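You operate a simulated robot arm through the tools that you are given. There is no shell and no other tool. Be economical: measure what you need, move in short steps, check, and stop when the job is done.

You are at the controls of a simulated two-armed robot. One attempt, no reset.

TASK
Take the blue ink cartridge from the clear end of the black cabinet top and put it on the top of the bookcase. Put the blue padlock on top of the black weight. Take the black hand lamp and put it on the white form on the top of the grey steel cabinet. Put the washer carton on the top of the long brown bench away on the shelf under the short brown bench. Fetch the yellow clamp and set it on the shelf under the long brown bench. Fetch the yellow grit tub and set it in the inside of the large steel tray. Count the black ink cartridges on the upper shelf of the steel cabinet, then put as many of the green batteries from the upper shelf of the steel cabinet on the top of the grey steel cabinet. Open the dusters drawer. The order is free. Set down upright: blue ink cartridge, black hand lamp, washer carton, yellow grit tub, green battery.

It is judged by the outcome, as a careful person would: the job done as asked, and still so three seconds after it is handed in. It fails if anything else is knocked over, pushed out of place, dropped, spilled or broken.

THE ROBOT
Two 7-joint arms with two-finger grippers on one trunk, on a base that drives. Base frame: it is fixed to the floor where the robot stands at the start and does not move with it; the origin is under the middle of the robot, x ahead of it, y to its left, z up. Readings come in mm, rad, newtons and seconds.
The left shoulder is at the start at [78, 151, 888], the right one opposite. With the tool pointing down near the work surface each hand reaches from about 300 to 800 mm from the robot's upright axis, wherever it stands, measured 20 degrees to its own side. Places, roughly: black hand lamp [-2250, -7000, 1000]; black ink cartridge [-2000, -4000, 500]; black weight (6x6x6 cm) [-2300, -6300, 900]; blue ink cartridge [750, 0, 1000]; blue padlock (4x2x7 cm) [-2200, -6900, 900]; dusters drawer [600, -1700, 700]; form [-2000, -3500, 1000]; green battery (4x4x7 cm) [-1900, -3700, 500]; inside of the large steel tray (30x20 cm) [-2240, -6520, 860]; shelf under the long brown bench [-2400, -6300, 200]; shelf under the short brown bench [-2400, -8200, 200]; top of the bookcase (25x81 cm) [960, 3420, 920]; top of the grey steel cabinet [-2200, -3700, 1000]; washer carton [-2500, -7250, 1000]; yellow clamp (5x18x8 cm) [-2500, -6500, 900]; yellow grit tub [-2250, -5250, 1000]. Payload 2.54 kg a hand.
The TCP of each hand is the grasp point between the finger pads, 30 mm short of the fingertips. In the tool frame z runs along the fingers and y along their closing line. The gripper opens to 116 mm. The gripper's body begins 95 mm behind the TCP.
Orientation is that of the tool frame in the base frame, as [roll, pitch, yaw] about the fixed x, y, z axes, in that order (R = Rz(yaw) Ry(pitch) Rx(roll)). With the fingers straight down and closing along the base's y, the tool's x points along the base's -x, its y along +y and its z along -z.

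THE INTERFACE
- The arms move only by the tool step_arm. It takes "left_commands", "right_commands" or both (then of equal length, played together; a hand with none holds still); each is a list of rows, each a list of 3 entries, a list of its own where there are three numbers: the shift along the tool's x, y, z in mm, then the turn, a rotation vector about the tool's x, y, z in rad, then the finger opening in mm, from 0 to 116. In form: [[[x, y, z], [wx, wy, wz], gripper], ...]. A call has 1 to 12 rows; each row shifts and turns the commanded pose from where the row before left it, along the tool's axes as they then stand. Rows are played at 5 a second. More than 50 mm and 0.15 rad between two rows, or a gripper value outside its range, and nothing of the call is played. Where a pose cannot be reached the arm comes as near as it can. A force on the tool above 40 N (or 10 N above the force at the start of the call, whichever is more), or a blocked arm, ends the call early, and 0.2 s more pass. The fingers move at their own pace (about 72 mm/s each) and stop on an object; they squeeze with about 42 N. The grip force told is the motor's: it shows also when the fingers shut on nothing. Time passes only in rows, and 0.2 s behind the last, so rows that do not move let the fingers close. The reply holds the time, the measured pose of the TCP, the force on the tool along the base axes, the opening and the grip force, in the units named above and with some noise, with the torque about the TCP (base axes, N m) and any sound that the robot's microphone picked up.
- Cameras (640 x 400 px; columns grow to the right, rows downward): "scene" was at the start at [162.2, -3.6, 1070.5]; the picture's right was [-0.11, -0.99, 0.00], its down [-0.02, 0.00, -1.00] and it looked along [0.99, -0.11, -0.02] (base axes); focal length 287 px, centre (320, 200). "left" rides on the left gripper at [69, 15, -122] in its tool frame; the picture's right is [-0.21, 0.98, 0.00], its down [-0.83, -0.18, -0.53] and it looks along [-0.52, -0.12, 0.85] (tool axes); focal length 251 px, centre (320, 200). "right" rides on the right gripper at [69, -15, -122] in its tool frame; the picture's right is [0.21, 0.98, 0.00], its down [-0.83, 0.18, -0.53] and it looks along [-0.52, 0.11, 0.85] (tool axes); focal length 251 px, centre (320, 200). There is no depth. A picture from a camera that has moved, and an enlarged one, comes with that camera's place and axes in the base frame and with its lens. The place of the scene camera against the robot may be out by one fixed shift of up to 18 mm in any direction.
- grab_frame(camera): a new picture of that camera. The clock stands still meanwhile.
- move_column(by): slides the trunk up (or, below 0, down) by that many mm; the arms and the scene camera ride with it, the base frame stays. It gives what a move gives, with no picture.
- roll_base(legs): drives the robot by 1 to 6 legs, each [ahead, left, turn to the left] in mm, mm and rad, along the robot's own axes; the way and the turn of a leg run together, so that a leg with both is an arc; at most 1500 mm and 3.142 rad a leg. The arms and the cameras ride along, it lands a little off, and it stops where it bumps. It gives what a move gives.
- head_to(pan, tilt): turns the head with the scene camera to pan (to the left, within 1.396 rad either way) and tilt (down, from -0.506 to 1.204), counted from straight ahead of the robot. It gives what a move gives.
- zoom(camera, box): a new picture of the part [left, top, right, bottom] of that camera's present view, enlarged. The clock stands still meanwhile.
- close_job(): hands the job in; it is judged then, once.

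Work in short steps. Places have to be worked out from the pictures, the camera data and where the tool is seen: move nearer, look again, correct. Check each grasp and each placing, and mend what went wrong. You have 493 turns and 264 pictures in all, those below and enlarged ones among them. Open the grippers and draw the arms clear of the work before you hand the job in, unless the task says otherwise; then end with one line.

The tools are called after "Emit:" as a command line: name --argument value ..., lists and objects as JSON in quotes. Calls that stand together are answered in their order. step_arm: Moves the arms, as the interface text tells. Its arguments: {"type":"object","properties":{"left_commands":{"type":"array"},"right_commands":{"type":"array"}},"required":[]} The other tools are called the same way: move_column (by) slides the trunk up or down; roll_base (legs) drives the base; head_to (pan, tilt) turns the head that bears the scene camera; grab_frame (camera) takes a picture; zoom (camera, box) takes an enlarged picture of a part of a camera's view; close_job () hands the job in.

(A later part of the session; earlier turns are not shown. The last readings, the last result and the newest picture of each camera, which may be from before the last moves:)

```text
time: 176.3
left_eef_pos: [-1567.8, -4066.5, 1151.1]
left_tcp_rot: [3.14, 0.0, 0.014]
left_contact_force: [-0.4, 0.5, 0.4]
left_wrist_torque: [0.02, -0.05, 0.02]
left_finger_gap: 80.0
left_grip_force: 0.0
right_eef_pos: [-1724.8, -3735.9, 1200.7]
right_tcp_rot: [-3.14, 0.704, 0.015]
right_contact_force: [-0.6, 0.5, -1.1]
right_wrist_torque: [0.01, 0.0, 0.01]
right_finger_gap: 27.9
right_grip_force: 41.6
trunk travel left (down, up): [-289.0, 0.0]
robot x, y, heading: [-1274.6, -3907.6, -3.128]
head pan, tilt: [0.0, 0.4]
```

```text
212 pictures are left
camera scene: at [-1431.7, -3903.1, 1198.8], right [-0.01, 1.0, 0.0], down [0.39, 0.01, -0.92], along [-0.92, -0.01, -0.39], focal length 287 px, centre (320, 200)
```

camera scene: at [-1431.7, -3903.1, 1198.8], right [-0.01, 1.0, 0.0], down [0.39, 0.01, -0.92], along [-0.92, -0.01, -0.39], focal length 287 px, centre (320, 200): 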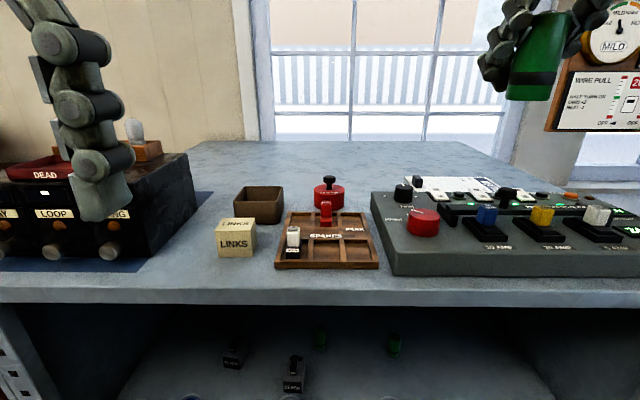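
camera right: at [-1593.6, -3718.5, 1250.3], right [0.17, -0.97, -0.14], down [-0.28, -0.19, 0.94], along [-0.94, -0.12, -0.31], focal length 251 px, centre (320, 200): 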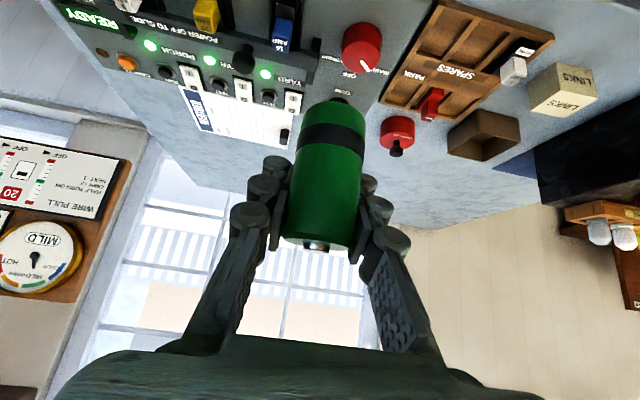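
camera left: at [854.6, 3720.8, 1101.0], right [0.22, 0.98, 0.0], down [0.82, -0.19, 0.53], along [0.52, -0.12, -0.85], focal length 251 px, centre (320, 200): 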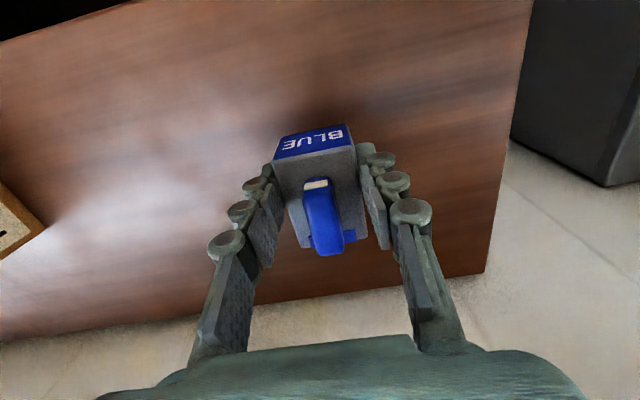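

The top is well visible: form at x≈−2000…−2100, y≈−3480…−3700; free area behind the red knob. I move 60 mm nearer and bring the battery above about [−2110, −3850].

Emit:
roll_base --legs '[[60, 0, 0]]'

Emit:
step_arm --right_commands '[[[-31, 14, 26], [0, 0, 0], 20], [[-31, 14, 26], [0, 0, 0], 20], [[-31, 14, 26], [0, 0, 0], 20], [[-31, 14, 26], [0, 0, 0], 20], [[-31, 14, 26], [0, 0, 0], 20], [[-31, 14, 26], [0, 0, 0], 20], [[-31, 14, 26], [0, 0, 0], 20], [[-31, 14, 26], [0, 0, 0], 20]]'

Emit:
grab_frame --camera "right"

Emit:
grab_frame --camera "scene"

```text
time: 177.3
left_eef_pos: [-1628.6, -4067.4, 1151.3]
left_tcp_rot: [-3.141, 0.0, 0.014]
left_contact_force: [-1.2, 0.1, -1.1]
left_wrist_torque: [0.01, -0.06, 0.01]
left_finger_gap: 80.2
left_grip_force: 0.0
right_eef_pos: [-1786.2, -3736.7, 1201.5]
right_tcp_rot: [-3.14, 0.703, 0.015]
right_contact_force: [0.5, -0.1, -1.2]
right_wrist_torque: [-0.01, -0.05, -0.01]
right_finger_gap: 28.0
right_grip_force: 41.9
trunk travel left (down, up): [-289.0, 0.0]
robot x, y, heading: [-1335.8, -3907.2, -3.129]
head pan, tilt: [0.0, 0.4]
```

```text
time: 179.1
left_eef_pos: [-1628.5, -4068.6, 1151.4]
left_tcp_rot: [-3.141, 0.0, 0.014]
left_contact_force: [0.0, -0.5, -1.1]
left_wrist_torque: [0.0, -0.04, -0.04]
left_finger_gap: 79.9
left_grip_force: 0.0
right_eef_pos: [-2107.8, -3854.1, 1203.8]
right_tcp_rot: [-3.137, 0.705, 0.018]
right_contact_force: [0.3, 0.3, -0.8]
right_wrist_torque: [0.0, 0.04, 0.02]
right_finger_gap: 27.9
right_grip_force: 41.9
trunk travel left (down, up): [-289.0, 0.0]
robot x, y, heading: [-1333.5, -3910.3, -3.13]
head pan, tilt: [0.0, 0.4]
```

```text
211 pictures are left
camera right: at [-1976.7, -3836.9, 1253.4], right [0.18, -0.97, -0.14], down [-0.28, -0.19, 0.94], along [-0.94, -0.13, -0.31], focal length 251 px, centre (320, 200)
```

right: 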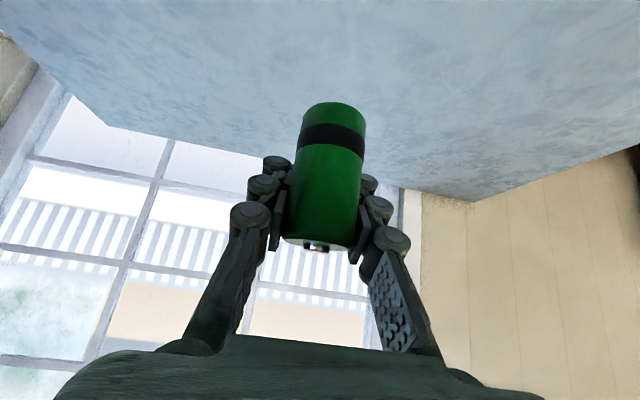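

```text
210 pictures are left
camera scene: at [-1491.9, -3904.4, 1198.8], right [-0.01, 1.0, 0.0], down [0.39, 0.01, -0.92], along [-0.92, -0.01, -0.39], focal length 287 px, centre (320, 200)
```

scene: 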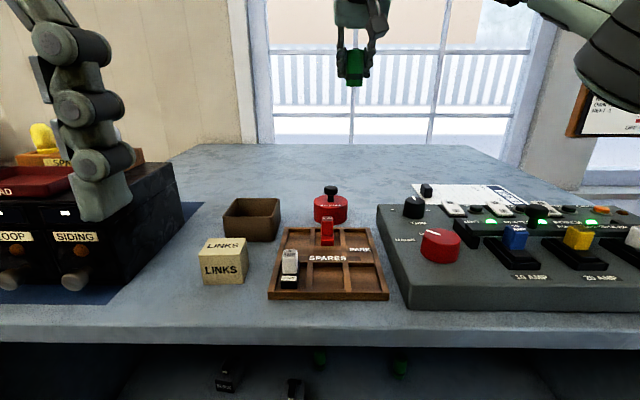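

Clear above the back area. I descend 190 mm, then check.

Emit:
step_arm --right_commands '[[[26, 0, 30], [0, 0, 0], 20], [[26, 0, 30], [0, 0, 0], 20], [[26, 0, 30], [0, 0, 0], 20], [[26, 0, 30], [0, 0, 0], 20], [[20, 0, 23], [0, 0, 0], 20]]'

Emit:
grab_frame --camera "right"

Emit:
grab_frame --camera "scene"

```text
time: 180.3
left_eef_pos: [-1628.2, -4067.5, 1151.1]
left_tcp_rot: [3.141, 0.0, 0.013]
left_contact_force: [-0.1, 0.4, 0.0]
left_wrist_torque: [0.01, 0.02, 0.0]
left_finger_gap: 80.0
left_grip_force: 0.1
right_eef_pos: [-2106.9, -3853.9, 1015.0]
right_tcp_rot: [-3.14, 0.703, 0.015]
right_contact_force: [0.1, 0.1, -1.1]
right_wrist_torque: [0.0, 0.03, 0.0]
right_finger_gap: 27.8
right_grip_force: 41.5
trunk travel left (down, up): [-289.0, 0.0]
robot x, y, heading: [-1336.8, -3907.2, -3.132]
head pan, tilt: [0.0, 0.4]
```

```text
209 pictures are left
camera right: at [-1975.7, -3836.2, 1062.4], right [0.18, -0.97, -0.14], down [-0.28, -0.19, 0.94], along [-0.94, -0.13, -0.31], focal length 251 px, centre (320, 200)
```

right: 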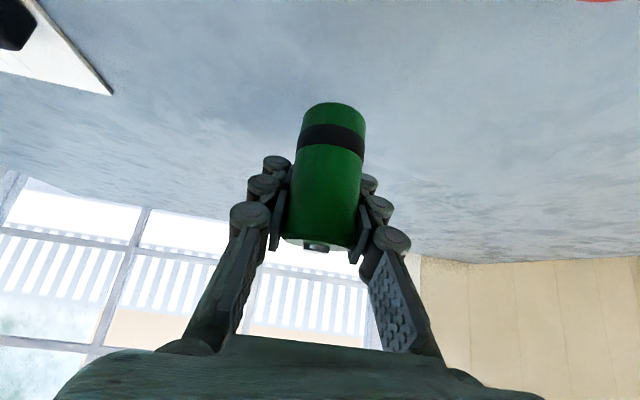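

```text
208 pictures are left
camera scene: at [-1491.8, -3903.5, 1198.9], right [-0.01, 1.0, 0.0], down [0.39, 0.0, -0.92], along [-0.92, -0.01, -0.39], focal length 287 px, centre (320, 200)
```

scene: 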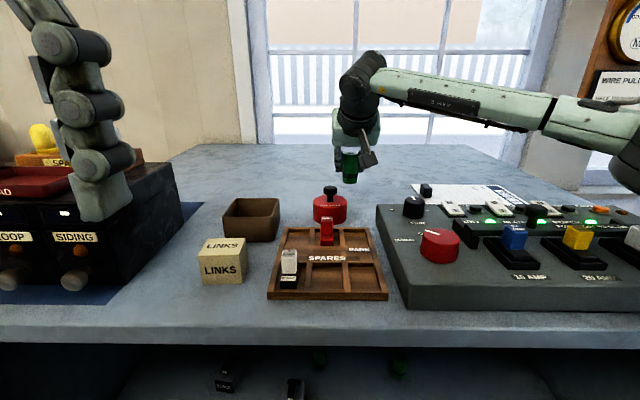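

Descending further in small rows until contact.

Emit:
step_arm --right_commands '[[[6.5, 0, 7.6], [0, 0, 0], 20], [[5.2, 0, 6.1], [0, 0, 0], 20], [[3.2, 0, 3.8], [0, 0, 0], 20], [[2.6, 0, 3], [0, 0, 0], 20]]'

Emit:
zoom --camera "scene" --box '[290, 120, 410, 220]'

```text
time: 181.3
left_eef_pos: [-1628.2, -4067.0, 1151.0]
left_tcp_rot: [3.141, -0.001, 0.014]
left_contact_force: [-0.6, 0.7, 0.0]
left_wrist_torque: [-0.03, -0.01, 0.02]
left_finger_gap: 79.9
left_grip_force: 0.1
right_eef_pos: [-2106.2, -3852.8, 988.1]
right_tcp_rot: [-3.14, 0.704, 0.014]
right_contact_force: [-0.5, -0.2, 0.0]
right_wrist_torque: [-0.02, 0.02, 0.0]
right_finger_gap: 28.0
right_grip_force: 41.8
trunk travel left (down, up): [-289.0, 0.0]
robot x, y, heading: [-1335.5, -3904.0, -3.126]
head pan, tilt: [0.0, 0.4]
```

```text
4.00 times, centred on (350, 170) of scene
camera zoom: at [-1491.5, -3903.5, 1198.9], right [-0.01, 1.0, 0.0], down [0.39, 0.0, -0.92], along [-0.92, -0.01, -0.39], focal length 1146 px, centre (200, 320)
```

zoom: 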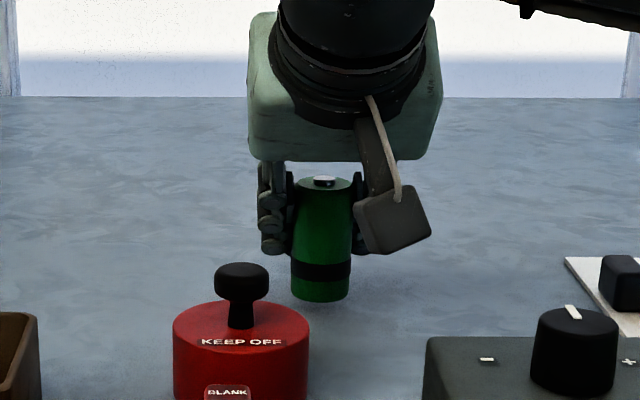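

Continuing with fine rows.

Emit:
step_arm --right_commands '[[[2.6, 0, 3], [0, 0, 0], 20], [[2, 0, 2.3], [0, 0, 0], 20], [[2, 0, 2.3], [0, 0, 0], 20]]'

Emit:
step_arm --right_commands '[[[1.3, 0, 1.5], [0, 0, 0], 20], [[1.3, 0, 1.5], [0, 0, 0], 20]]'

```text
time: 182.1
left_eef_pos: [-1627.1, -4065.7, 1151.2]
left_tcp_rot: [3.141, 0.001, 0.014]
left_contact_force: [-0.1, 0.6, 0.0]
left_wrist_torque: [-0.03, 0.01, 0.0]
left_finger_gap: 80.1
left_grip_force: 0.1
right_eef_pos: [-2105.3, -3852.2, 977.3]
right_tcp_rot: [-3.139, 0.705, 0.012]
right_contact_force: [0.1, 0.2, 1.5]
right_wrist_torque: [0.03, -0.01, 0.02]
right_finger_gap: 28.0
right_grip_force: 42.0
trunk travel left (down, up): [-289.0, 0.0]
robot x, y, heading: [-1333.4, -3908.7, -3.132]
head pan, tilt: [0.0, 0.4]
```

```text
time: 182.7
left_eef_pos: [-1625.6, -4066.9, 1152.0]
left_tcp_rot: [-3.141, 0.001, 0.013]
left_contact_force: [-0.7, -0.6, 0.3]
left_wrist_torque: [0.02, 0.05, 0.02]
left_finger_gap: 79.9
left_grip_force: 0.1
right_eef_pos: [-2104.8, -3852.7, 978.3]
right_tcp_rot: [-3.14, 0.711, 0.014]
right_contact_force: [-3.8, 1.4, 15.9]
right_wrist_torque: [0.15, -0.27, 0.05]
right_finger_gap: 27.9
right_grip_force: 41.7
trunk travel left (down, up): [-289.0, 0.0]
robot x, y, heading: [-1336.1, -3907.6, -3.13]
head pan, tilt: [0.0, 0.4]
```

Contact. I release and withdraw along the tool axis.

Emit:
step_arm --right_commands '[[[-1, 0, -1], [0, 0, 0], 20], [[0, 0, 0], [0, 0, 0], 45], [[0, 0, 0], [0, 0, 0], 60], [[0, 0, 0], [0, 0, 0], 60], [[0, 0, -25], [0, 0, 0], 60], [[0, 0, -35], [0, 0, 0], 60], [[0, 0, -40], [0, 0, 0], 60], [[-10, 0, -45], [0, 0, 0], 60], [[-10, 0, -45], [0, 0, 0], 60], [[-10, 0, -45], [0, 0, 0], 60]]'

Emit:
grab_frame --camera "right"

```text
time: 184.9
left_eef_pos: [-1627.1, -4067.0, 1151.5]
left_tcp_rot: [3.141, -0.001, 0.015]
left_contact_force: [-0.3, 0.1, 0.3]
left_wrist_torque: [0.01, 0.02, 0.0]
left_finger_gap: 80.3
left_grip_force: 0.0
right_eef_pos: [-1972.9, -3850.1, 1174.4]
right_tcp_rot: [-3.14, 0.706, 0.012]
right_contact_force: [-0.1, 0.0, 0.0]
right_wrist_torque: [-0.04, 0.0, -0.01]
right_finger_gap: 59.8
right_grip_force: 0.2
trunk travel left (down, up): [-289.0, 0.0]
robot x, y, heading: [-1336.3, -3908.3, -3.131]
head pan, tilt: [0.0, 0.4]
```

```text
206 pictures are left
camera right: at [-1842.3, -3833.5, 1223.6], right [0.17, -0.97, -0.14], down [-0.28, -0.19, 0.94], along [-0.94, -0.12, -0.31], focal length 251 px, centre (320, 200)
```

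right: 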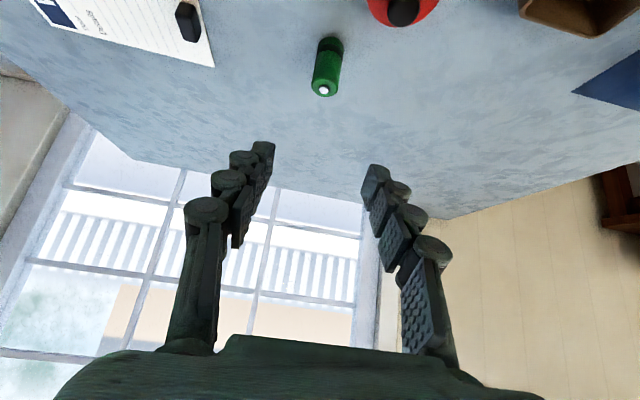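

Battery 1 stands on the top. I retract, then go for the second battery.

Emit:
step_arm --right_commands '[[[34, -12, -29], [0, 0, 0], 80], [[34, -12, -29], [0, 0, 0], 80], [[34, -12, -29], [0, 0, 0], 80], [[34, -12, -29], [0, 0, 0], 80], [[34, -12, -29], [0, 0, 0], 80], [[34, -12, -29], [0, 0, 0], 80], [[34, -12, -29], [0, 0, 0], 80]]'

Emit:
roll_base --legs '[[110, 0, 0]]'

```text
time: 186.5
left_eef_pos: [-1625.2, -4066.5, 1150.8]
left_tcp_rot: [3.141, 0.002, 0.015]
left_contact_force: [0.5, 0.1, 0.7]
left_wrist_torque: [0.03, 0.05, 0.01]
left_finger_gap: 80.0
left_grip_force: 0.1
right_eef_pos: [-1670.0, -3760.0, 1184.7]
right_tcp_rot: [3.064, 0.666, -0.073]
right_contact_force: [0.9, 0.6, 0.1]
right_wrist_torque: [0.0, 0.02, -0.01]
right_finger_gap: 80.1
right_grip_force: 0.1
trunk travel left (down, up): [-289.0, 0.0]
robot x, y, heading: [-1334.0, -3904.3, -3.131]
head pan, tilt: [0.0, 0.4]
```

```text
time: 187.5
left_eef_pos: [-1678.2, -4068.2, 1150.4]
left_tcp_rot: [3.141, -0.001, 0.013]
left_contact_force: [1.2, -0.1, 0.0]
left_wrist_torque: [0.0, 0.07, -0.01]
left_finger_gap: 79.7
left_grip_force: 0.1
right_eef_pos: [-1722.1, -3760.4, 1184.1]
right_tcp_rot: [3.055, 0.646, -0.096]
right_contact_force: [0.7, 0.1, -0.4]
right_wrist_torque: [0.0, 0.05, -0.01]
right_finger_gap: 79.9
right_grip_force: 0.1
trunk travel left (down, up): [-289.0, 0.0]
robot x, y, heading: [-1385.0, -3910.6, -3.129]
head pan, tilt: [0.0, 0.4]
stopped in leg 1: the robot was blocked; the commanded pose is now the measured one
```

I drove the wrong way and bumped the cabinet front lightly; I back off 150 mm and inspect.

Emit:
roll_base --legs '[[-150, -40, 0]]'

Emit:
grab_frame --camera "scene"

```text
time: 188.9
left_eef_pos: [-1530.2, -4025.6, 1150.1]
left_tcp_rot: [3.141, -0.002, 0.008]
left_contact_force: [-0.1, -0.5, -0.3]
left_wrist_torque: [-0.01, 0.02, 0.0]
left_finger_gap: 80.0
left_grip_force: 0.0
right_eef_pos: [-1574.0, -3718.5, 1185.1]
right_tcp_rot: [3.054, 0.649, -0.096]
right_contact_force: [0.5, -0.4, -0.3]
right_wrist_torque: [-0.01, 0.02, 0.02]
right_finger_gap: 80.1
right_grip_force: 0.1
trunk travel left (down, up): [-289.0, 0.0]
robot x, y, heading: [-1237.1, -3867.2, -3.13]
head pan, tilt: [0.0, 0.4]
```

```text
205 pictures are left
camera scene: at [-1390.5, -3845.5, 1207.8], right [0.19, 0.98, 0.0], down [0.29, -0.06, -0.95], along [-0.94, 0.18, -0.3], focal length 287 px, centre (320, 200)
```

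scene: 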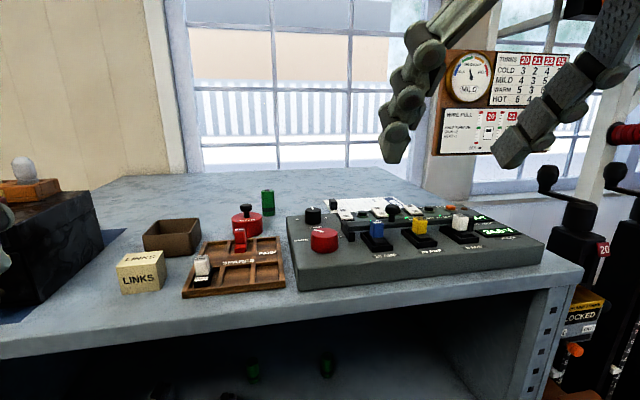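

Everything on the top still stands. I lower the column, re-level the hand and look inside for battery 2.

Emit:
move_column --by -289

Emit:
step_arm --right_commands '[[[0, 0, 10], [0, 0, -0.115], 80], [[0, 0, 10], [0, -0.06, 0], 80]]'

Emit:
head_to --pan 0.1 --tilt 0.4

Emit:
grab_frame --camera "right"

```text
time: 191.8
left_eef_pos: [-1530.4, -4027.3, 860.2]
left_tcp_rot: [3.139, -0.004, 0.01]
left_contact_force: [-0.7, 0.4, 0.8]
left_wrist_torque: [-0.02, 0.01, -0.02]
left_finger_gap: 79.9
left_grip_force: 0.0
right_eef_pos: [-1575.6, -3718.0, 897.7]
right_tcp_rot: [3.043, 0.641, -0.107]
right_contact_force: [0.1, -0.1, 0.0]
right_wrist_torque: [0.0, 0.04, 0.0]
right_finger_gap: 80.0
right_grip_force: 0.1
trunk travel left (down, up): [0.0, 289.0]
robot x, y, heading: [-1238.4, -3868.3, -3.134]
head pan, tilt: [0.0, 0.4]
```

```text
time: 192.4
left_eef_pos: [-1532.1, -4026.9, 861.3]
left_tcp_rot: [3.14, -0.005, 0.013]
left_contact_force: [-0.3, 0.2, 0.6]
left_wrist_torque: [0.02, 0.02, -0.03]
left_finger_gap: 79.7
left_grip_force: 0.1
right_eef_pos: [-1592.4, -3716.1, 889.4]
right_tcp_rot: [3.084, 0.694, -0.015]
right_contact_force: [0.4, 1.3, -1.1]
right_wrist_torque: [0.0, 0.03, -0.03]
right_finger_gap: 79.8
right_grip_force: 0.0
trunk travel left (down, up): [0.0, 289.0]
robot x, y, heading: [-1236.8, -3869.1, -3.131]
head pan, tilt: [0.0, 0.4]
```

```text
time: 193.1
left_eef_pos: [-1529.9, -4026.3, 860.9]
left_tcp_rot: [3.138, -0.004, 0.01]
left_contact_force: [-0.9, -0.6, -0.8]
left_wrist_torque: [-0.02, 0.01, 0.01]
left_finger_gap: 79.9
left_grip_force: 0.1
right_eef_pos: [-1591.2, -3717.0, 889.9]
right_tcp_rot: [3.084, 0.691, -0.014]
right_contact_force: [0.3, 1.0, 0.1]
right_wrist_torque: [-0.02, -0.03, 0.04]
right_finger_gap: 80.1
right_grip_force: 0.1
trunk travel left (down, up): [0.0, 289.0]
robot x, y, heading: [-1233.7, -3868.1, -3.138]
head pan, tilt: [0.099, 0.4]
```

```text
204 pictures are left
camera right: at [-1461.4, -3694.2, 938.3], right [0.19, -0.98, -0.09], down [-0.29, -0.15, 0.95], along [-0.94, -0.15, -0.31], focal length 251 px, centre (320, 200)
```

right: 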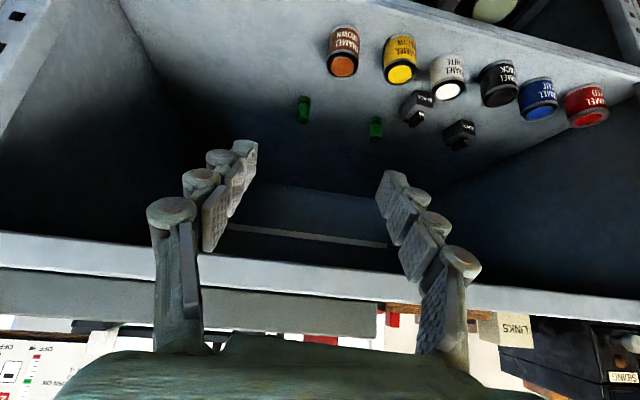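

I tilt the hand further forward (pitch ≈0.95) for depth clearance, and move diagonally into the compartment.

Emit:
step_arm --right_commands '[[[0, 0, 0], [0, 0, -0.07], 80], [[0, 0, 0], [0, -0.13, 0], 80], [[0, 0, 0], [0, -0.13, 0], 80]]'

Emit:
step_arm --right_commands '[[[7, 0, 43], [0, 0, 0], 80], [[7, 0, 43], [0, 0, 0], 80], [[7, 0, 43], [0, 0, 0], 80], [[7, 0, 43], [0, 0, 0], 80], [[7, 0, 43], [0, 0, 0], 80], [[7, 0, 43], [0, 0, 0], 80], [[8, 0, 44], [0, 0, 0], 80], [[8, 0, 44], [0, 0, 0], 80]]'

Emit:
grab_frame --camera "right"

Emit:
grab_frame --camera "scene"

```text
time: 193.9
left_eef_pos: [-1530.8, -4025.9, 861.4]
left_tcp_rot: [3.14, -0.005, 0.01]
left_contact_force: [-0.2, -0.2, 0.6]
left_wrist_torque: [0.03, 0.02, -0.01]
left_finger_gap: 80.2
left_grip_force: 0.1
right_eef_pos: [-1605.3, -3712.8, 919.9]
right_tcp_rot: [2.971, 0.879, -0.098]
right_contact_force: [-0.8, 0.3, 0.4]
right_wrist_torque: [-0.01, 0.03, -0.01]
right_finger_gap: 80.0
right_grip_force: 0.0
trunk travel left (down, up): [0.0, 289.0]
robot x, y, heading: [-1236.4, -3866.6, -3.133]
head pan, tilt: [0.099, 0.4]
stopped in row 3 (right hand): the arm was blocked; the commanded pose is now the measured one
```

```text
time: 195.8
left_eef_pos: [-1530.6, -4025.4, 860.9]
left_tcp_rot: [3.14, -0.005, 0.01]
left_contact_force: [-0.9, 0.1, 0.1]
left_wrist_torque: [-0.02, 0.02, 0.02]
left_finger_gap: 80.2
left_grip_force: 0.1
right_eef_pos: [-1832.3, -3746.3, 658.5]
right_tcp_rot: [2.969, 0.879, -0.099]
right_contact_force: [0.3, -0.2, 0.8]
right_wrist_torque: [0.03, -0.05, -0.01]
right_finger_gap: 79.9
right_grip_force: 0.1
trunk travel left (down, up): [0.0, 289.0]
robot x, y, heading: [-1234.7, -3871.2, -3.14]
head pan, tilt: [0.099, 0.4]
```

```text
203 pictures are left
camera right: at [-1695.9, -3723.0, 680.6], right [0.17, -0.98, -0.06], down [-0.11, -0.08, 0.99], along [-0.98, -0.16, -0.12], focal length 251 px, centre (320, 200)
```

right: 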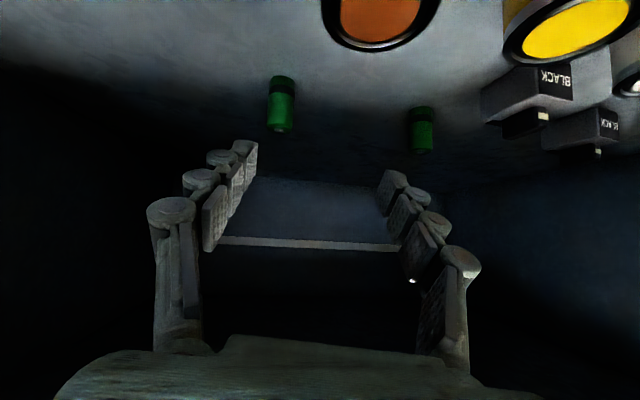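

```text
202 pictures are left
camera scene: at [-1391.6, -3873.0, 910.0], right [-0.11, 0.99, 0.0], down [0.39, 0.04, -0.92], along [-0.92, -0.1, -0.39], focal length 287 px, centre (320, 200)
```

scene: 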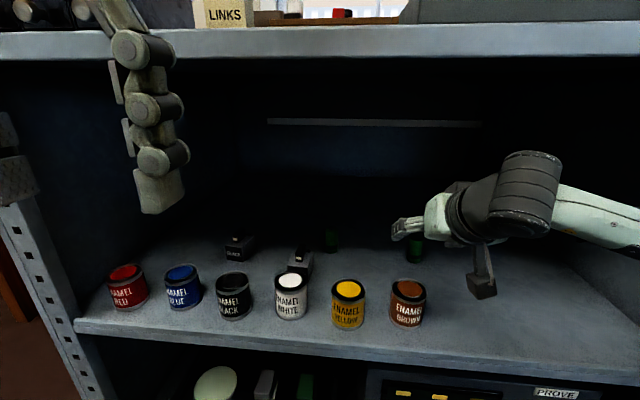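

Battery 2 is at [−1995, −3715]. I level the closing line, align laterally, and advance 130 mm.

Emit:
step_arm --right_commands '[[[0, 0, 0], [0, 0, -0.143], 80], [[0, -25, 10], [0, 0, 0], 80], [[0, -26, 20], [0, 0, 0], 80], [[0, 0, 35], [0, 0, 0], 80], [[0, 0, 35], [0, 0, 0], 80], [[0, 0, 30], [0, 0, 0], 80]]'

Emit:
grab_frame --camera "right"

Emit:
grab_frame --camera "scene"

```text
time: 197.2
left_eef_pos: [-1530.9, -4026.3, 860.7]
left_tcp_rot: [-3.142, -0.006, 0.009]
left_contact_force: [-0.1, -0.6, 0.2]
left_wrist_torque: [0.03, 0.0, -0.01]
left_finger_gap: 80.0
left_grip_force: 0.0
right_eef_pos: [-1941.2, -3708.1, 575.4]
right_tcp_rot: [-3.139, 0.891, 0.124]
right_contact_force: [1.2, -0.2, 0.0]
right_wrist_torque: [0.01, 0.0, -0.01]
right_finger_gap: 79.9
right_grip_force: 0.1
trunk travel left (down, up): [0.0, 289.0]
robot x, y, heading: [-1235.3, -3867.1, -3.132]
head pan, tilt: [0.099, 0.4]
```

```text
201 pictures are left
camera right: at [-1806.1, -3675.7, 599.1], right [0.25, -0.95, -0.17], down [-0.08, -0.19, 0.98], along [-0.96, -0.23, -0.13], focal length 251 px, centre (320, 200)
```

right: 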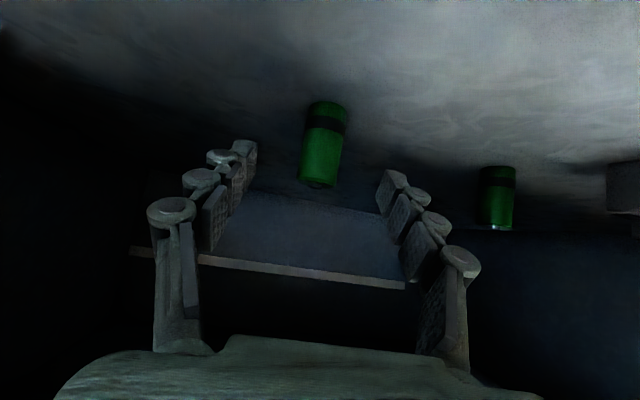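

```text
200 pictures are left
camera scene: at [-1391.6, -3873.0, 909.9], right [-0.11, 0.99, 0.0], down [0.39, 0.04, -0.92], along [-0.92, -0.1, -0.39], focal length 287 px, centre (320, 200)
```

scene: 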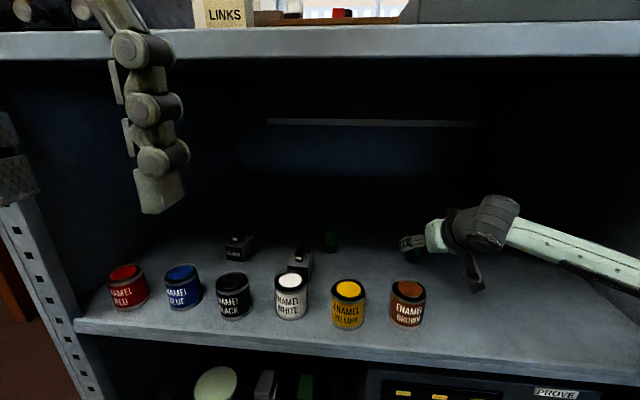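

Battery confirmed at [−1997, −3717]. I finish the approach and close.

Emit:
step_arm --right_commands '[[[-1, 1, 30], [0, 0, 0], 80], [[-1, 1, 25], [0, 0, 0], 80], [[-1, 0, 14], [0, 0, 0], 80], [[0, 0, 0], [0, 0, 0], 20], [[0, 0, 0], [0, 0, 0], 20], [[0, 0, 0], [0, 0, 0], 20]]'

Emit:
grab_frame --camera "right"

```text
time: 198.6
left_eef_pos: [-1530.1, -4026.3, 859.4]
left_tcp_rot: [3.14, -0.006, 0.009]
left_contact_force: [-0.3, 0.1, 0.7]
left_wrist_torque: [0.0, -0.02, 0.02]
left_finger_gap: 80.1
left_grip_force: 0.2
right_eef_pos: [-1995.9, -3718.1, 533.0]
right_tcp_rot: [3.141, 0.891, 0.124]
right_contact_force: [0.6, 0.8, -0.3]
right_wrist_torque: [0.0, 0.0, -0.04]
right_finger_gap: 29.6
right_grip_force: 42.3
trunk travel left (down, up): [0.0, 289.0]
robot x, y, heading: [-1236.0, -3871.3, -3.131]
head pan, tilt: [0.099, 0.4]
```

```text
199 pictures are left
camera right: at [-1861.2, -3686.0, 556.7], right [0.25, -0.95, -0.17], down [-0.08, -0.19, 0.98], along [-0.96, -0.23, -0.13], focal length 251 px, centre (320, 200)
```

right: 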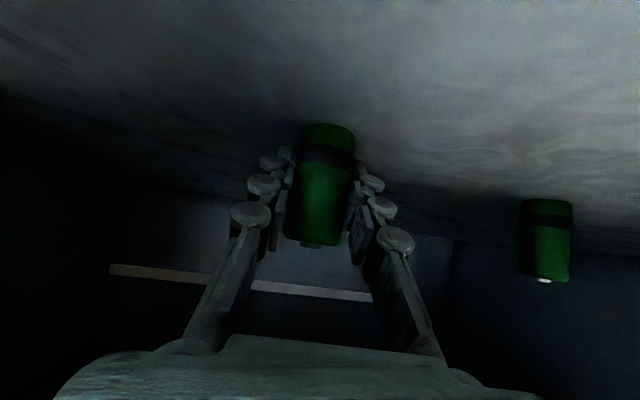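

Gripped. I lift and withdraw by the reverse path.

Emit:
step_arm --right_commands '[[[-10, 0, -8], [0, 0, 0], 20], [[-12, 0, -10], [0, 0, 0], 20], [[0, 0, -40], [0, 0, 0], 20], [[0, 0, -40], [0, 0, 0], 20], [[0, 0, -40], [0, 0, 0], 20], [[0, 0, -40], [0, 0, 0], 20], [[0, 0, -40], [0, 0, 0], 20], [[-7, 0, -43], [0, 0, 0], 20], [[-7, 0, -43], [0, 0, 0], 20], [[-7, 0, -43], [0, 0, 0], 20], [[-7, 0, -43], [0, 0, 0], 20], [[-7, 0, -43], [0, 0, 0], 20]]'

Emit:
grab_frame --camera "scene"

```text
time: 201.2
left_eef_pos: [-1531.2, -4026.0, 862.0]
left_tcp_rot: [3.14, -0.006, 0.011]
left_contact_force: [0.9, 0.0, 0.0]
left_wrist_torque: [-0.01, -0.01, 0.03]
left_finger_gap: 80.3
left_grip_force: 0.1
right_eef_pos: [-1698.6, -3680.4, 851.1]
right_tcp_rot: [-3.141, 0.889, 0.125]
right_contact_force: [0.0, -0.2, -1.7]
right_wrist_torque: [-0.03, 0.01, 0.02]
right_finger_gap: 29.6
right_grip_force: 42.0
trunk travel left (down, up): [0.0, 289.0]
robot x, y, heading: [-1233.8, -3868.5, -3.137]
head pan, tilt: [0.099, 0.4]
```

```text
198 pictures are left
camera scene: at [-1391.7, -3873.0, 909.8], right [-0.11, 0.99, 0.0], down [0.39, 0.04, -0.92], along [-0.92, -0.1, -0.39], focal length 287 px, centre (320, 200)
```

scene: 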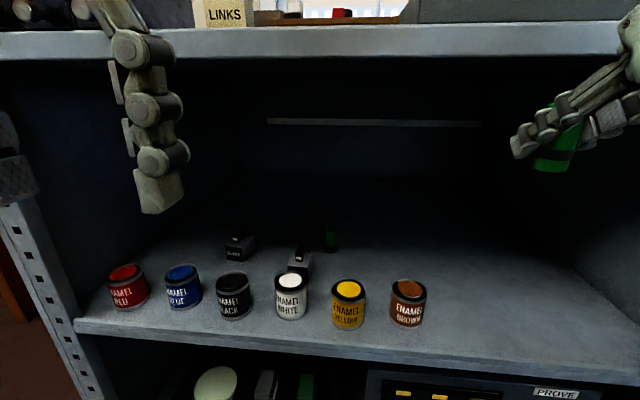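

I back off before raising, then return above the cabinet top.

Emit:
roll_base --legs '[[-130, 0, 0]]'

Emit:
move_column --by 289

Emit:
step_arm --right_commands '[[[-25, 0, -20], [0, 0, 0], 20], [[-25, 0, -20], [0, 0, 0], 20]]'

Emit:
roll_base --legs '[[225, 40, 0]]'

Emit:
grab_frame --camera "right"

```text
time: 202.4
left_eef_pos: [-1402.5, -4024.6, 861.0]
left_tcp_rot: [3.138, -0.006, 0.013]
left_contact_force: [0.4, -0.3, -0.1]
left_wrist_torque: [0.01, 0.0, 0.0]
left_finger_gap: 79.8
left_grip_force: 0.0
right_eef_pos: [-1570.7, -3679.7, 850.5]
right_tcp_rot: [-3.142, 0.89, 0.123]
right_contact_force: [-0.1, -0.7, -0.6]
right_wrist_torque: [-0.03, 0.0, 0.0]
right_finger_gap: 29.2
right_grip_force: 41.6
trunk travel left (down, up): [0.0, 289.0]
robot x, y, heading: [-1106.2, -3866.8, -3.137]
head pan, tilt: [0.099, 0.4]
```

```text
time: 205.3
left_eef_pos: [-1402.9, -4025.5, 1148.8]
left_tcp_rot: [3.14, -0.005, 0.012]
left_contact_force: [0.5, -0.8, 0.1]
left_wrist_torque: [0.0, 0.0, -0.01]
left_finger_gap: 80.2
left_grip_force: 0.1
right_eef_pos: [-1570.7, -3679.6, 1138.5]
right_tcp_rot: [-3.142, 0.89, 0.126]
right_contact_force: [0.1, 0.2, -0.7]
right_wrist_torque: [-0.03, 0.0, 0.03]
right_finger_gap: 29.4
right_grip_force: 42.1
trunk travel left (down, up): [-289.0, 0.0]
robot x, y, heading: [-1107.8, -3870.0, -3.131]
head pan, tilt: [0.099, 0.4]
```

```text
time: 205.9
left_eef_pos: [-1402.2, -4025.4, 1149.7]
left_tcp_rot: [3.14, -0.004, 0.011]
left_contact_force: [-0.8, -0.1, 0.7]
left_wrist_torque: [-0.01, -0.02, 0.0]
left_finger_gap: 79.9
left_grip_force: 0.0
right_eef_pos: [-1570.7, -3680.3, 1204.5]
right_tcp_rot: [-3.14, 0.888, 0.125]
right_contact_force: [0.3, 0.5, -1.1]
right_wrist_torque: [0.02, -0.03, -0.02]
right_finger_gap: 29.2
right_grip_force: 41.5
trunk travel left (down, up): [-289.0, 0.0]
robot x, y, heading: [-1106.8, -3866.4, -3.13]
head pan, tilt: [0.099, 0.4]
```

```text
time: 207.7
left_eef_pos: [-1624.9, -4068.0, 1150.8]
left_tcp_rot: [3.139, -0.004, 0.01]
left_contact_force: [0.6, -0.2, -0.2]
left_wrist_torque: [0.05, -0.05, -0.02]
left_finger_gap: 79.9
left_grip_force: 0.1
right_eef_pos: [-1794.2, -3721.5, 1203.7]
right_tcp_rot: [3.141, 0.888, 0.123]
right_contact_force: [0.2, 0.2, -1.5]
right_wrist_torque: [-0.03, 0.01, 0.04]
right_finger_gap: 29.3
right_grip_force: 41.8
trunk travel left (down, up): [-289.0, 0.0]
robot x, y, heading: [-1330.8, -3907.8, -3.133]
head pan, tilt: [0.099, 0.4]
```

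```text
197 pictures are left
camera right: at [-1659.4, -3688.9, 1227.8], right [0.25, -0.95, -0.17], down [-0.08, -0.19, 0.98], along [-0.96, -0.23, -0.13], focal length 251 px, centre (320, 200)
```

right: 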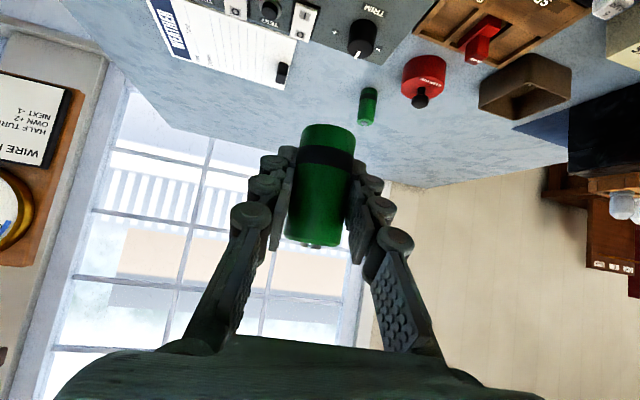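

Battery 1 is at [−2085, −3847]; the form's end is at y≈−3700. I bring battery 2 above [−2150, −3780].

Emit:
step_arm --right_commands '[[[-28.3, 1.8, 35], [0, 0, 0], 20], [[-28.3, 1.8, 35], [0, 0, 0], 20], [[-28.3, 1.8, 35], [0, 0, 0], 20], [[-28.3, 1.8, 35], [0, 0, 0], 20], [[-28.3, 1.8, 35], [0, 0, 0], 20], [[-28.3, 1.8, 35], [0, 0, 0], 20], [[-28.3, 1.8, 35], [0, 0, 0], 20], [[-28.3, 1.8, 35], [0, 0, 0], 20]]'

Emit:
step_arm --right_commands '[[[31, 0, 25], [0, 0, 0], 20], [[31, 0, 25], [0, 0, 0], 20], [[31, 0, 25], [0, 0, 0], 20], [[31, 0, 25], [0, 0, 0], 20], [[23, 0, 19], [0, 0, 0], 20]]'

Emit:
grab_frame --camera "scene"

Emit:
grab_frame --camera "right"

```text
time: 209.5
left_eef_pos: [-1626.2, -4067.8, 1149.4]
left_tcp_rot: [3.141, -0.004, 0.009]
left_contact_force: [0.0, -0.4, -0.1]
left_wrist_torque: [0.04, -0.07, 0.01]
left_finger_gap: 80.1
left_grip_force: 0.0
right_eef_pos: [-2150.8, -3778.5, 1204.8]
right_tcp_rot: [-3.14, 0.89, 0.123]
right_contact_force: [0.0, 0.1, -1.1]
right_wrist_torque: [-0.02, 0.01, -0.01]
right_finger_gap: 29.3
right_grip_force: 42.5
trunk travel left (down, up): [-289.0, 0.0]
robot x, y, heading: [-1330.3, -3912.3, -3.139]
head pan, tilt: [0.099, 0.4]
```

```text
time: 210.7
left_eef_pos: [-1626.5, -4067.6, 1150.0]
left_tcp_rot: [3.14, -0.006, 0.01]
left_contact_force: [0.1, 0.3, 0.7]
left_wrist_torque: [-0.03, 0.02, 0.0]
left_finger_gap: 80.2
left_grip_force: 0.0
right_eef_pos: [-2149.1, -3780.4, 1013.5]
right_tcp_rot: [3.141, 0.889, 0.123]
right_contact_force: [0.1, 0.2, -1.0]
right_wrist_torque: [0.03, -0.02, -0.03]
right_finger_gap: 29.5
right_grip_force: 42.0
trunk travel left (down, up): [-289.0, 0.0]
robot x, y, heading: [-1332.1, -3914.1, -3.135]
head pan, tilt: [0.099, 0.4]
```

```text
196 pictures are left
camera scene: at [-1487.0, -3914.5, 1198.9], right [-0.11, 0.99, 0.0], down [0.39, 0.04, -0.92], along [-0.92, -0.1, -0.39], focal length 287 px, centre (320, 200)
```

scene: 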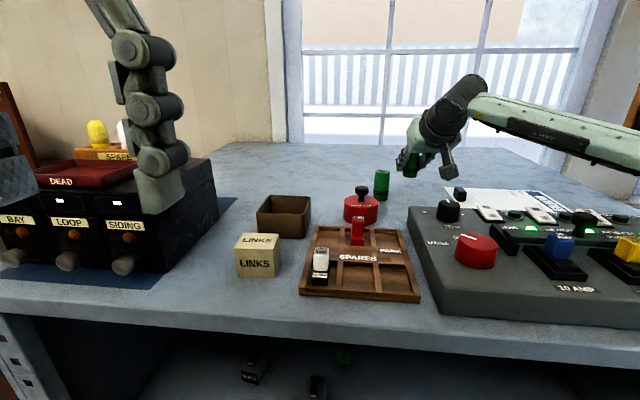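

```text
195 pictures are left
camera right: at [-2014.2, -3747.9, 1037.0], right [0.25, -0.95, -0.17], down [-0.08, -0.19, 0.98], along [-0.96, -0.23, -0.13], focal length 251 px, centre (320, 200)
```

right: 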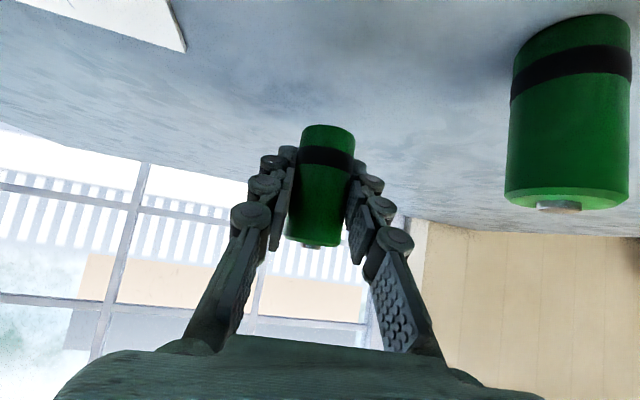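

Descending in small steps to contact (expected at TCP z≈980).

Emit:
step_arm --right_commands '[[[8, 0, 6.3], [0, 0, 0], 20], [[7, 0, 5.5], [0, 0, 0], 20], [[4, 0, 3.2], [0, 0, 0], 20], [[2.4, 0, 1.9], [0, 0, 0], 20]]'

Emit:
step_arm --right_commands '[[[1.6, 0, 1.3], [0, 0, 0], 20], [[1.6, 0, 1.3], [0, 0, 0], 20], [[1.6, 0, 1.3], [0, 0, 0], 20]]'

```text
time: 211.7
left_eef_pos: [-1624.3, -4067.3, 1148.9]
left_tcp_rot: [3.138, -0.006, 0.01]
left_contact_force: [-0.5, -0.6, 0.2]
left_wrist_torque: [-0.02, 0.01, -0.03]
left_finger_gap: 79.8
left_grip_force: 0.0
right_eef_pos: [-2148.9, -3779.9, 987.0]
right_tcp_rot: [-3.139, 0.886, 0.124]
right_contact_force: [0.8, 0.0, 0.0]
right_wrist_torque: [0.01, 0.0, 0.02]
right_finger_gap: 29.3
right_grip_force: 41.9
trunk travel left (down, up): [-289.0, 0.0]
robot x, y, heading: [-1329.8, -3911.1, -3.135]
head pan, tilt: [0.099, 0.4]
```

```text
time: 212.5
left_eef_pos: [-1626.3, -4066.6, 1149.8]
left_tcp_rot: [3.14, -0.006, 0.011]
left_contact_force: [0.0, 0.3, 0.5]
left_wrist_torque: [-0.01, -0.01, 0.03]
left_finger_gap: 79.8
left_grip_force: 0.0
right_eef_pos: [-2148.9, -3780.2, 982.9]
right_tcp_rot: [-3.139, 0.889, 0.123]
right_contact_force: [-1.3, 0.8, 0.2]
right_wrist_torque: [0.03, -0.04, 0.04]
right_finger_gap: 29.2
right_grip_force: 42.0
trunk travel left (down, up): [-289.0, 0.0]
robot x, y, heading: [-1331.8, -3911.4, -3.13]
head pan, tilt: [0.099, 0.4]
```

Emit:
step_arm --right_commands '[[[1.6, 0, 1.3], [0, 0, 0], 20], [[1.6, 0, 1.3], [0, 0, 0], 20]]'

```text
time: 213.1
left_eef_pos: [-1624.1, -4068.5, 1151.7]
left_tcp_rot: [3.141, -0.003, 0.01]
left_contact_force: [-0.1, 0.7, -0.2]
left_wrist_torque: [0.0, 0.01, 0.0]
left_finger_gap: 80.2
left_grip_force: 0.2
right_eef_pos: [-2148.1, -3780.8, 981.5]
right_tcp_rot: [-3.141, 0.897, 0.123]
right_contact_force: [-3.2, 2.0, 13.4]
right_wrist_torque: [0.04, -0.06, 0.05]
right_finger_gap: 29.4
right_grip_force: 41.7
trunk travel left (down, up): [-289.0, 0.0]
robot x, y, heading: [-1330.9, -3909.8, -3.138]
head pan, tilt: [0.099, 0.4]
```

Contact at 13 N. I release with a modest opening and withdraw along the tool axis.

Emit:
step_arm --right_commands '[[[-1, 0, -1], [0, 0, 0], 29], [[0, 0, 0], [0, 0, 0], 42], [[0, 0, 0], [0, 0, 0], 52], [[0, 0, 0], [0, 0, 0], 52], [[0, 0, -20], [0, 0, 0], 52], [[-5, 0, -25], [0, 0, 0], 52], [[-10, 0, -35], [0, 0, 0], 52], [[-20, 0, -40], [0, 0, 0], 52], [[-20, 0, -40], [0, 0, 0], 52]]'

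Emit:
grab_frame --camera "right"

Emit:
grab_frame --camera "scene"

```text
time: 215.1
left_eef_pos: [-1624.0, -4068.1, 1149.3]
left_tcp_rot: [3.139, -0.005, 0.009]
left_contact_force: [1.1, -0.6, 0.1]
left_wrist_torque: [0.01, 0.0, -0.02]
left_finger_gap: 80.1
left_grip_force: 0.1
right_eef_pos: [-2057.1, -3766.6, 1119.3]
right_tcp_rot: [-3.141, 0.89, 0.121]
right_contact_force: [-0.4, -0.6, 0.3]
right_wrist_torque: [0.02, 0.01, -0.01]
right_finger_gap: 51.9
right_grip_force: 0.1
trunk travel left (down, up): [-289.0, 0.0]
robot x, y, heading: [-1330.1, -3913.2, -3.136]
head pan, tilt: [0.099, 0.4]
```

```text
194 pictures are left
camera right: at [-1922.4, -3734.1, 1144.1], right [0.25, -0.95, -0.17], down [-0.08, -0.19, 0.98], along [-0.96, -0.23, -0.13], focal length 251 px, centre (320, 200)
```

right: 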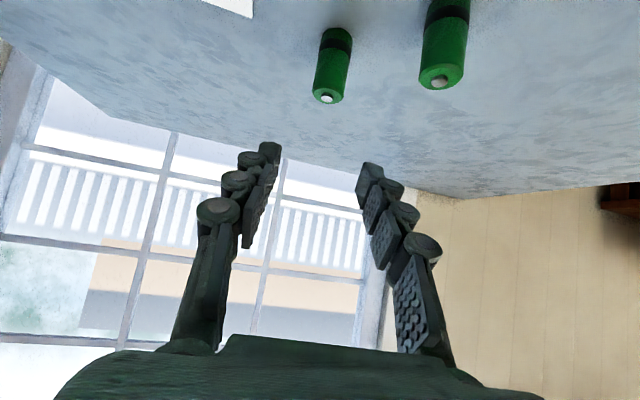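

```text
193 pictures are left
camera scene: at [-1486.0, -3914.8, 1199.0], right [-0.11, 0.99, 0.0], down [0.39, 0.04, -0.92], along [-0.92, -0.1, -0.39], focal length 287 px, centre (320, 200)
```

scene: 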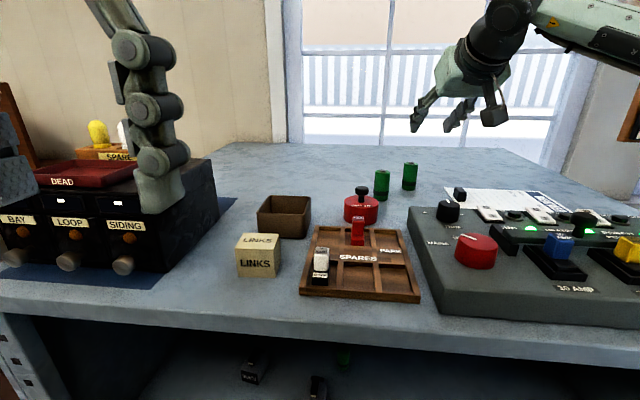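

Both batteries stand upright. I raise the hand and back the base out, then put the hand vertical again.

Emit:
step_arm --right_commands '[[[-25, 0, -20], [0, 0, 0], 52], [[-25, 0, -20], [0, 0, 0], 52]]'

Emit:
roll_base --legs '[[-600, 0, 0]]'

Emit:
step_arm --right_commands '[[[0, 0, 0], [0, 0.15, 0], 80], [[0, 0, 0], [0, 0.15, 0], 80], [[0, 0, 0], [0, 0.15, 0], 80], [[0, 0, 0], [0, 0.15, 0], 80], [[0, 0, 0], [0, 0.15, 0], 80], [[0, 0, 0], [0, 0.14, 0], 80], [[40, 0, 0], [0, 0, 0], 80], [[40, 0, 0], [0, 0, 0], 80], [[40, -20, 0], [0, 0, 0.12], 80], [[40, -20, 0], [0, 0, 0], 80]]'

Emit:
head_to --pan 0.9 --tilt 0.3

Emit:
grab_frame --camera "scene"

```text
time: 215.7
left_eef_pos: [-1624.9, -4067.0, 1150.1]
left_tcp_rot: [3.14, -0.006, 0.01]
left_contact_force: [-0.5, -0.9, 0.6]
left_wrist_torque: [0.0, 0.03, -0.06]
left_finger_gap: 79.9
left_grip_force: 0.1
right_eef_pos: [-2058.7, -3768.1, 1186.4]
right_tcp_rot: [-3.14, 0.887, 0.123]
right_contact_force: [-0.1, 0.2, -0.1]
right_wrist_torque: [0.0, -0.03, -0.05]
right_finger_gap: 52.0
right_grip_force: 0.0
trunk travel left (down, up): [-289.0, 0.0]
robot x, y, heading: [-1331.2, -3909.1, -3.128]
head pan, tilt: [0.099, 0.4]
```

```text
time: 219.0
left_eef_pos: [-1029.5, -4063.3, 1148.7]
left_tcp_rot: [3.139, -0.007, 0.015]
left_contact_force: [0.4, 1.0, -0.6]
left_wrist_torque: [-0.02, 0.01, -0.02]
left_finger_gap: 79.8
left_grip_force: 0.1
right_eef_pos: [-1463.0, -3764.2, 1187.0]
right_tcp_rot: [3.14, 0.889, 0.126]
right_contact_force: [0.4, -0.8, -0.5]
right_wrist_torque: [0.03, -0.05, 0.01]
right_finger_gap: 51.9
right_grip_force: 0.1
trunk travel left (down, up): [-289.0, 0.0]
robot x, y, heading: [-732.9, -3908.3, -3.135]
head pan, tilt: [0.099, 0.4]
```

```text
time: 221.2
left_eef_pos: [-1026.6, -4063.5, 1149.1]
left_tcp_rot: [3.141, -0.005, 0.014]
left_contact_force: [0.0, 1.1, -0.4]
left_wrist_torque: [0.02, 0.01, 0.0]
left_finger_gap: 80.0
left_grip_force: 0.1
right_eef_pos: [-1263.8, -3711.3, 1161.0]
right_tcp_rot: [3.135, 0.056, 0.001]
right_contact_force: [-0.3, -0.2, -0.6]
right_wrist_torque: [0.0, 0.01, -0.03]
right_finger_gap: 80.1
right_grip_force: 0.0
right hand out of reach, approached as far as the arm can: row 5, 6
trunk travel left (down, up): [-289.0, 0.0]
robot x, y, heading: [-733.5, -3905.9, -3.132]
head pan, tilt: [0.099, 0.4]
```

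```text
time: 222.4
left_eef_pos: [-1027.3, -4062.9, 1149.6]
left_tcp_rot: [3.14, -0.005, 0.014]
left_contact_force: [0.2, 0.5, 0.6]
left_wrist_torque: [0.01, -0.03, 0.01]
left_finger_gap: 80.0
left_grip_force: 0.0
right_eef_pos: [-1264.6, -3712.2, 1160.1]
right_tcp_rot: [3.135, 0.051, 0.004]
right_contact_force: [0.9, -0.3, 0.2]
right_wrist_torque: [0.03, 0.02, -0.02]
right_finger_gap: 80.3
right_grip_force: 0.1
trunk travel left (down, up): [-289.0, 0.0]
robot x, y, heading: [-732.2, -3907.4, -3.134]
head pan, tilt: [0.901, 0.3]
```

```text
192 pictures are left
camera scene: at [-855.2, -3973.8, 1208.2], right [-0.79, 0.61, 0.0], down [0.18, 0.23, -0.96], along [-0.59, -0.75, -0.3], focal length 287 px, centre (320, 200)
```

scene: 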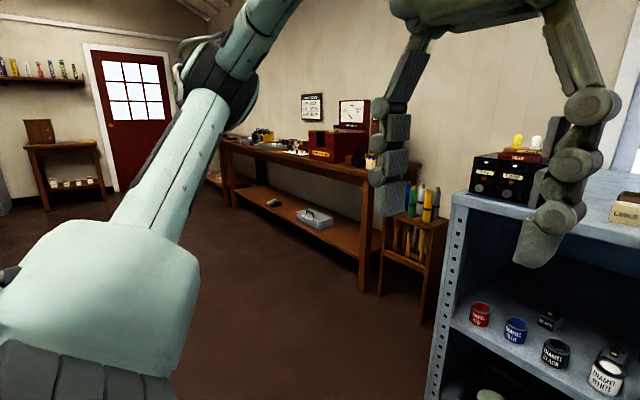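

I strafe left along the long bench to y≈−5300 and view it.

Emit:
roll_base --legs '[[0, 1400, 0]]'

Emit:
head_to --pan 0 --tilt 0.3

Emit:
grab_frame --camera "scene"

```text
time: 236.1
left_eef_pos: [-1017.5, -5467.1, 1149.5]
left_tcp_rot: [3.14, -0.005, 0.01]
left_contact_force: [-0.4, 0.3, -0.3]
left_wrist_torque: [0.01, 0.02, -0.02]
left_finger_gap: 80.2
left_grip_force: 0.1
right_eef_pos: [-1253.5, -5116.6, 1160.2]
right_tcp_rot: [3.137, 0.054, 0.001]
right_contact_force: [0.2, -0.3, -0.3]
right_wrist_torque: [0.0, -0.01, 0.0]
right_finger_gap: 80.1
right_grip_force: 0.2
trunk travel left (down, up): [-289.0, 0.0]
robot x, y, heading: [-721.9, -5313.4, -3.136]
head pan, tilt: [0.901, 0.3]
```

```text
time: 237.2
left_eef_pos: [-1017.0, -5468.3, 1149.6]
left_tcp_rot: [3.14, -0.005, 0.011]
left_contact_force: [0.5, -0.9, -0.2]
left_wrist_torque: [-0.05, -0.02, -0.01]
left_finger_gap: 79.9
left_grip_force: 0.0
right_eef_pos: [-1254.2, -5116.6, 1161.0]
right_tcp_rot: [3.135, 0.052, 0.001]
right_contact_force: [-0.4, 0.1, -0.4]
right_wrist_torque: [-0.02, 0.0, -0.02]
right_finger_gap: 79.9
right_grip_force: 0.0
trunk travel left (down, up): [-289.0, 0.0]
robot x, y, heading: [-721.5, -5314.9, -3.129]
head pan, tilt: [0.0, 0.3]
```

```text
191 pictures are left
camera scene: at [-879.7, -5305.9, 1208.2], right [-0.01, 1.0, 0.0], down [0.3, 0.0, -0.96], along [-0.96, -0.01, -0.3], focal length 287 px, centre (320, 200)
```

scene: 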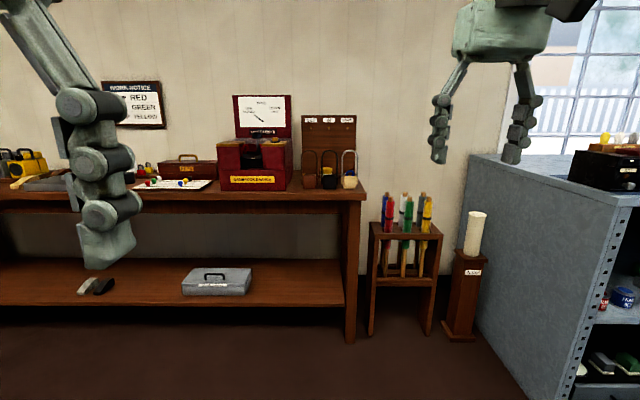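

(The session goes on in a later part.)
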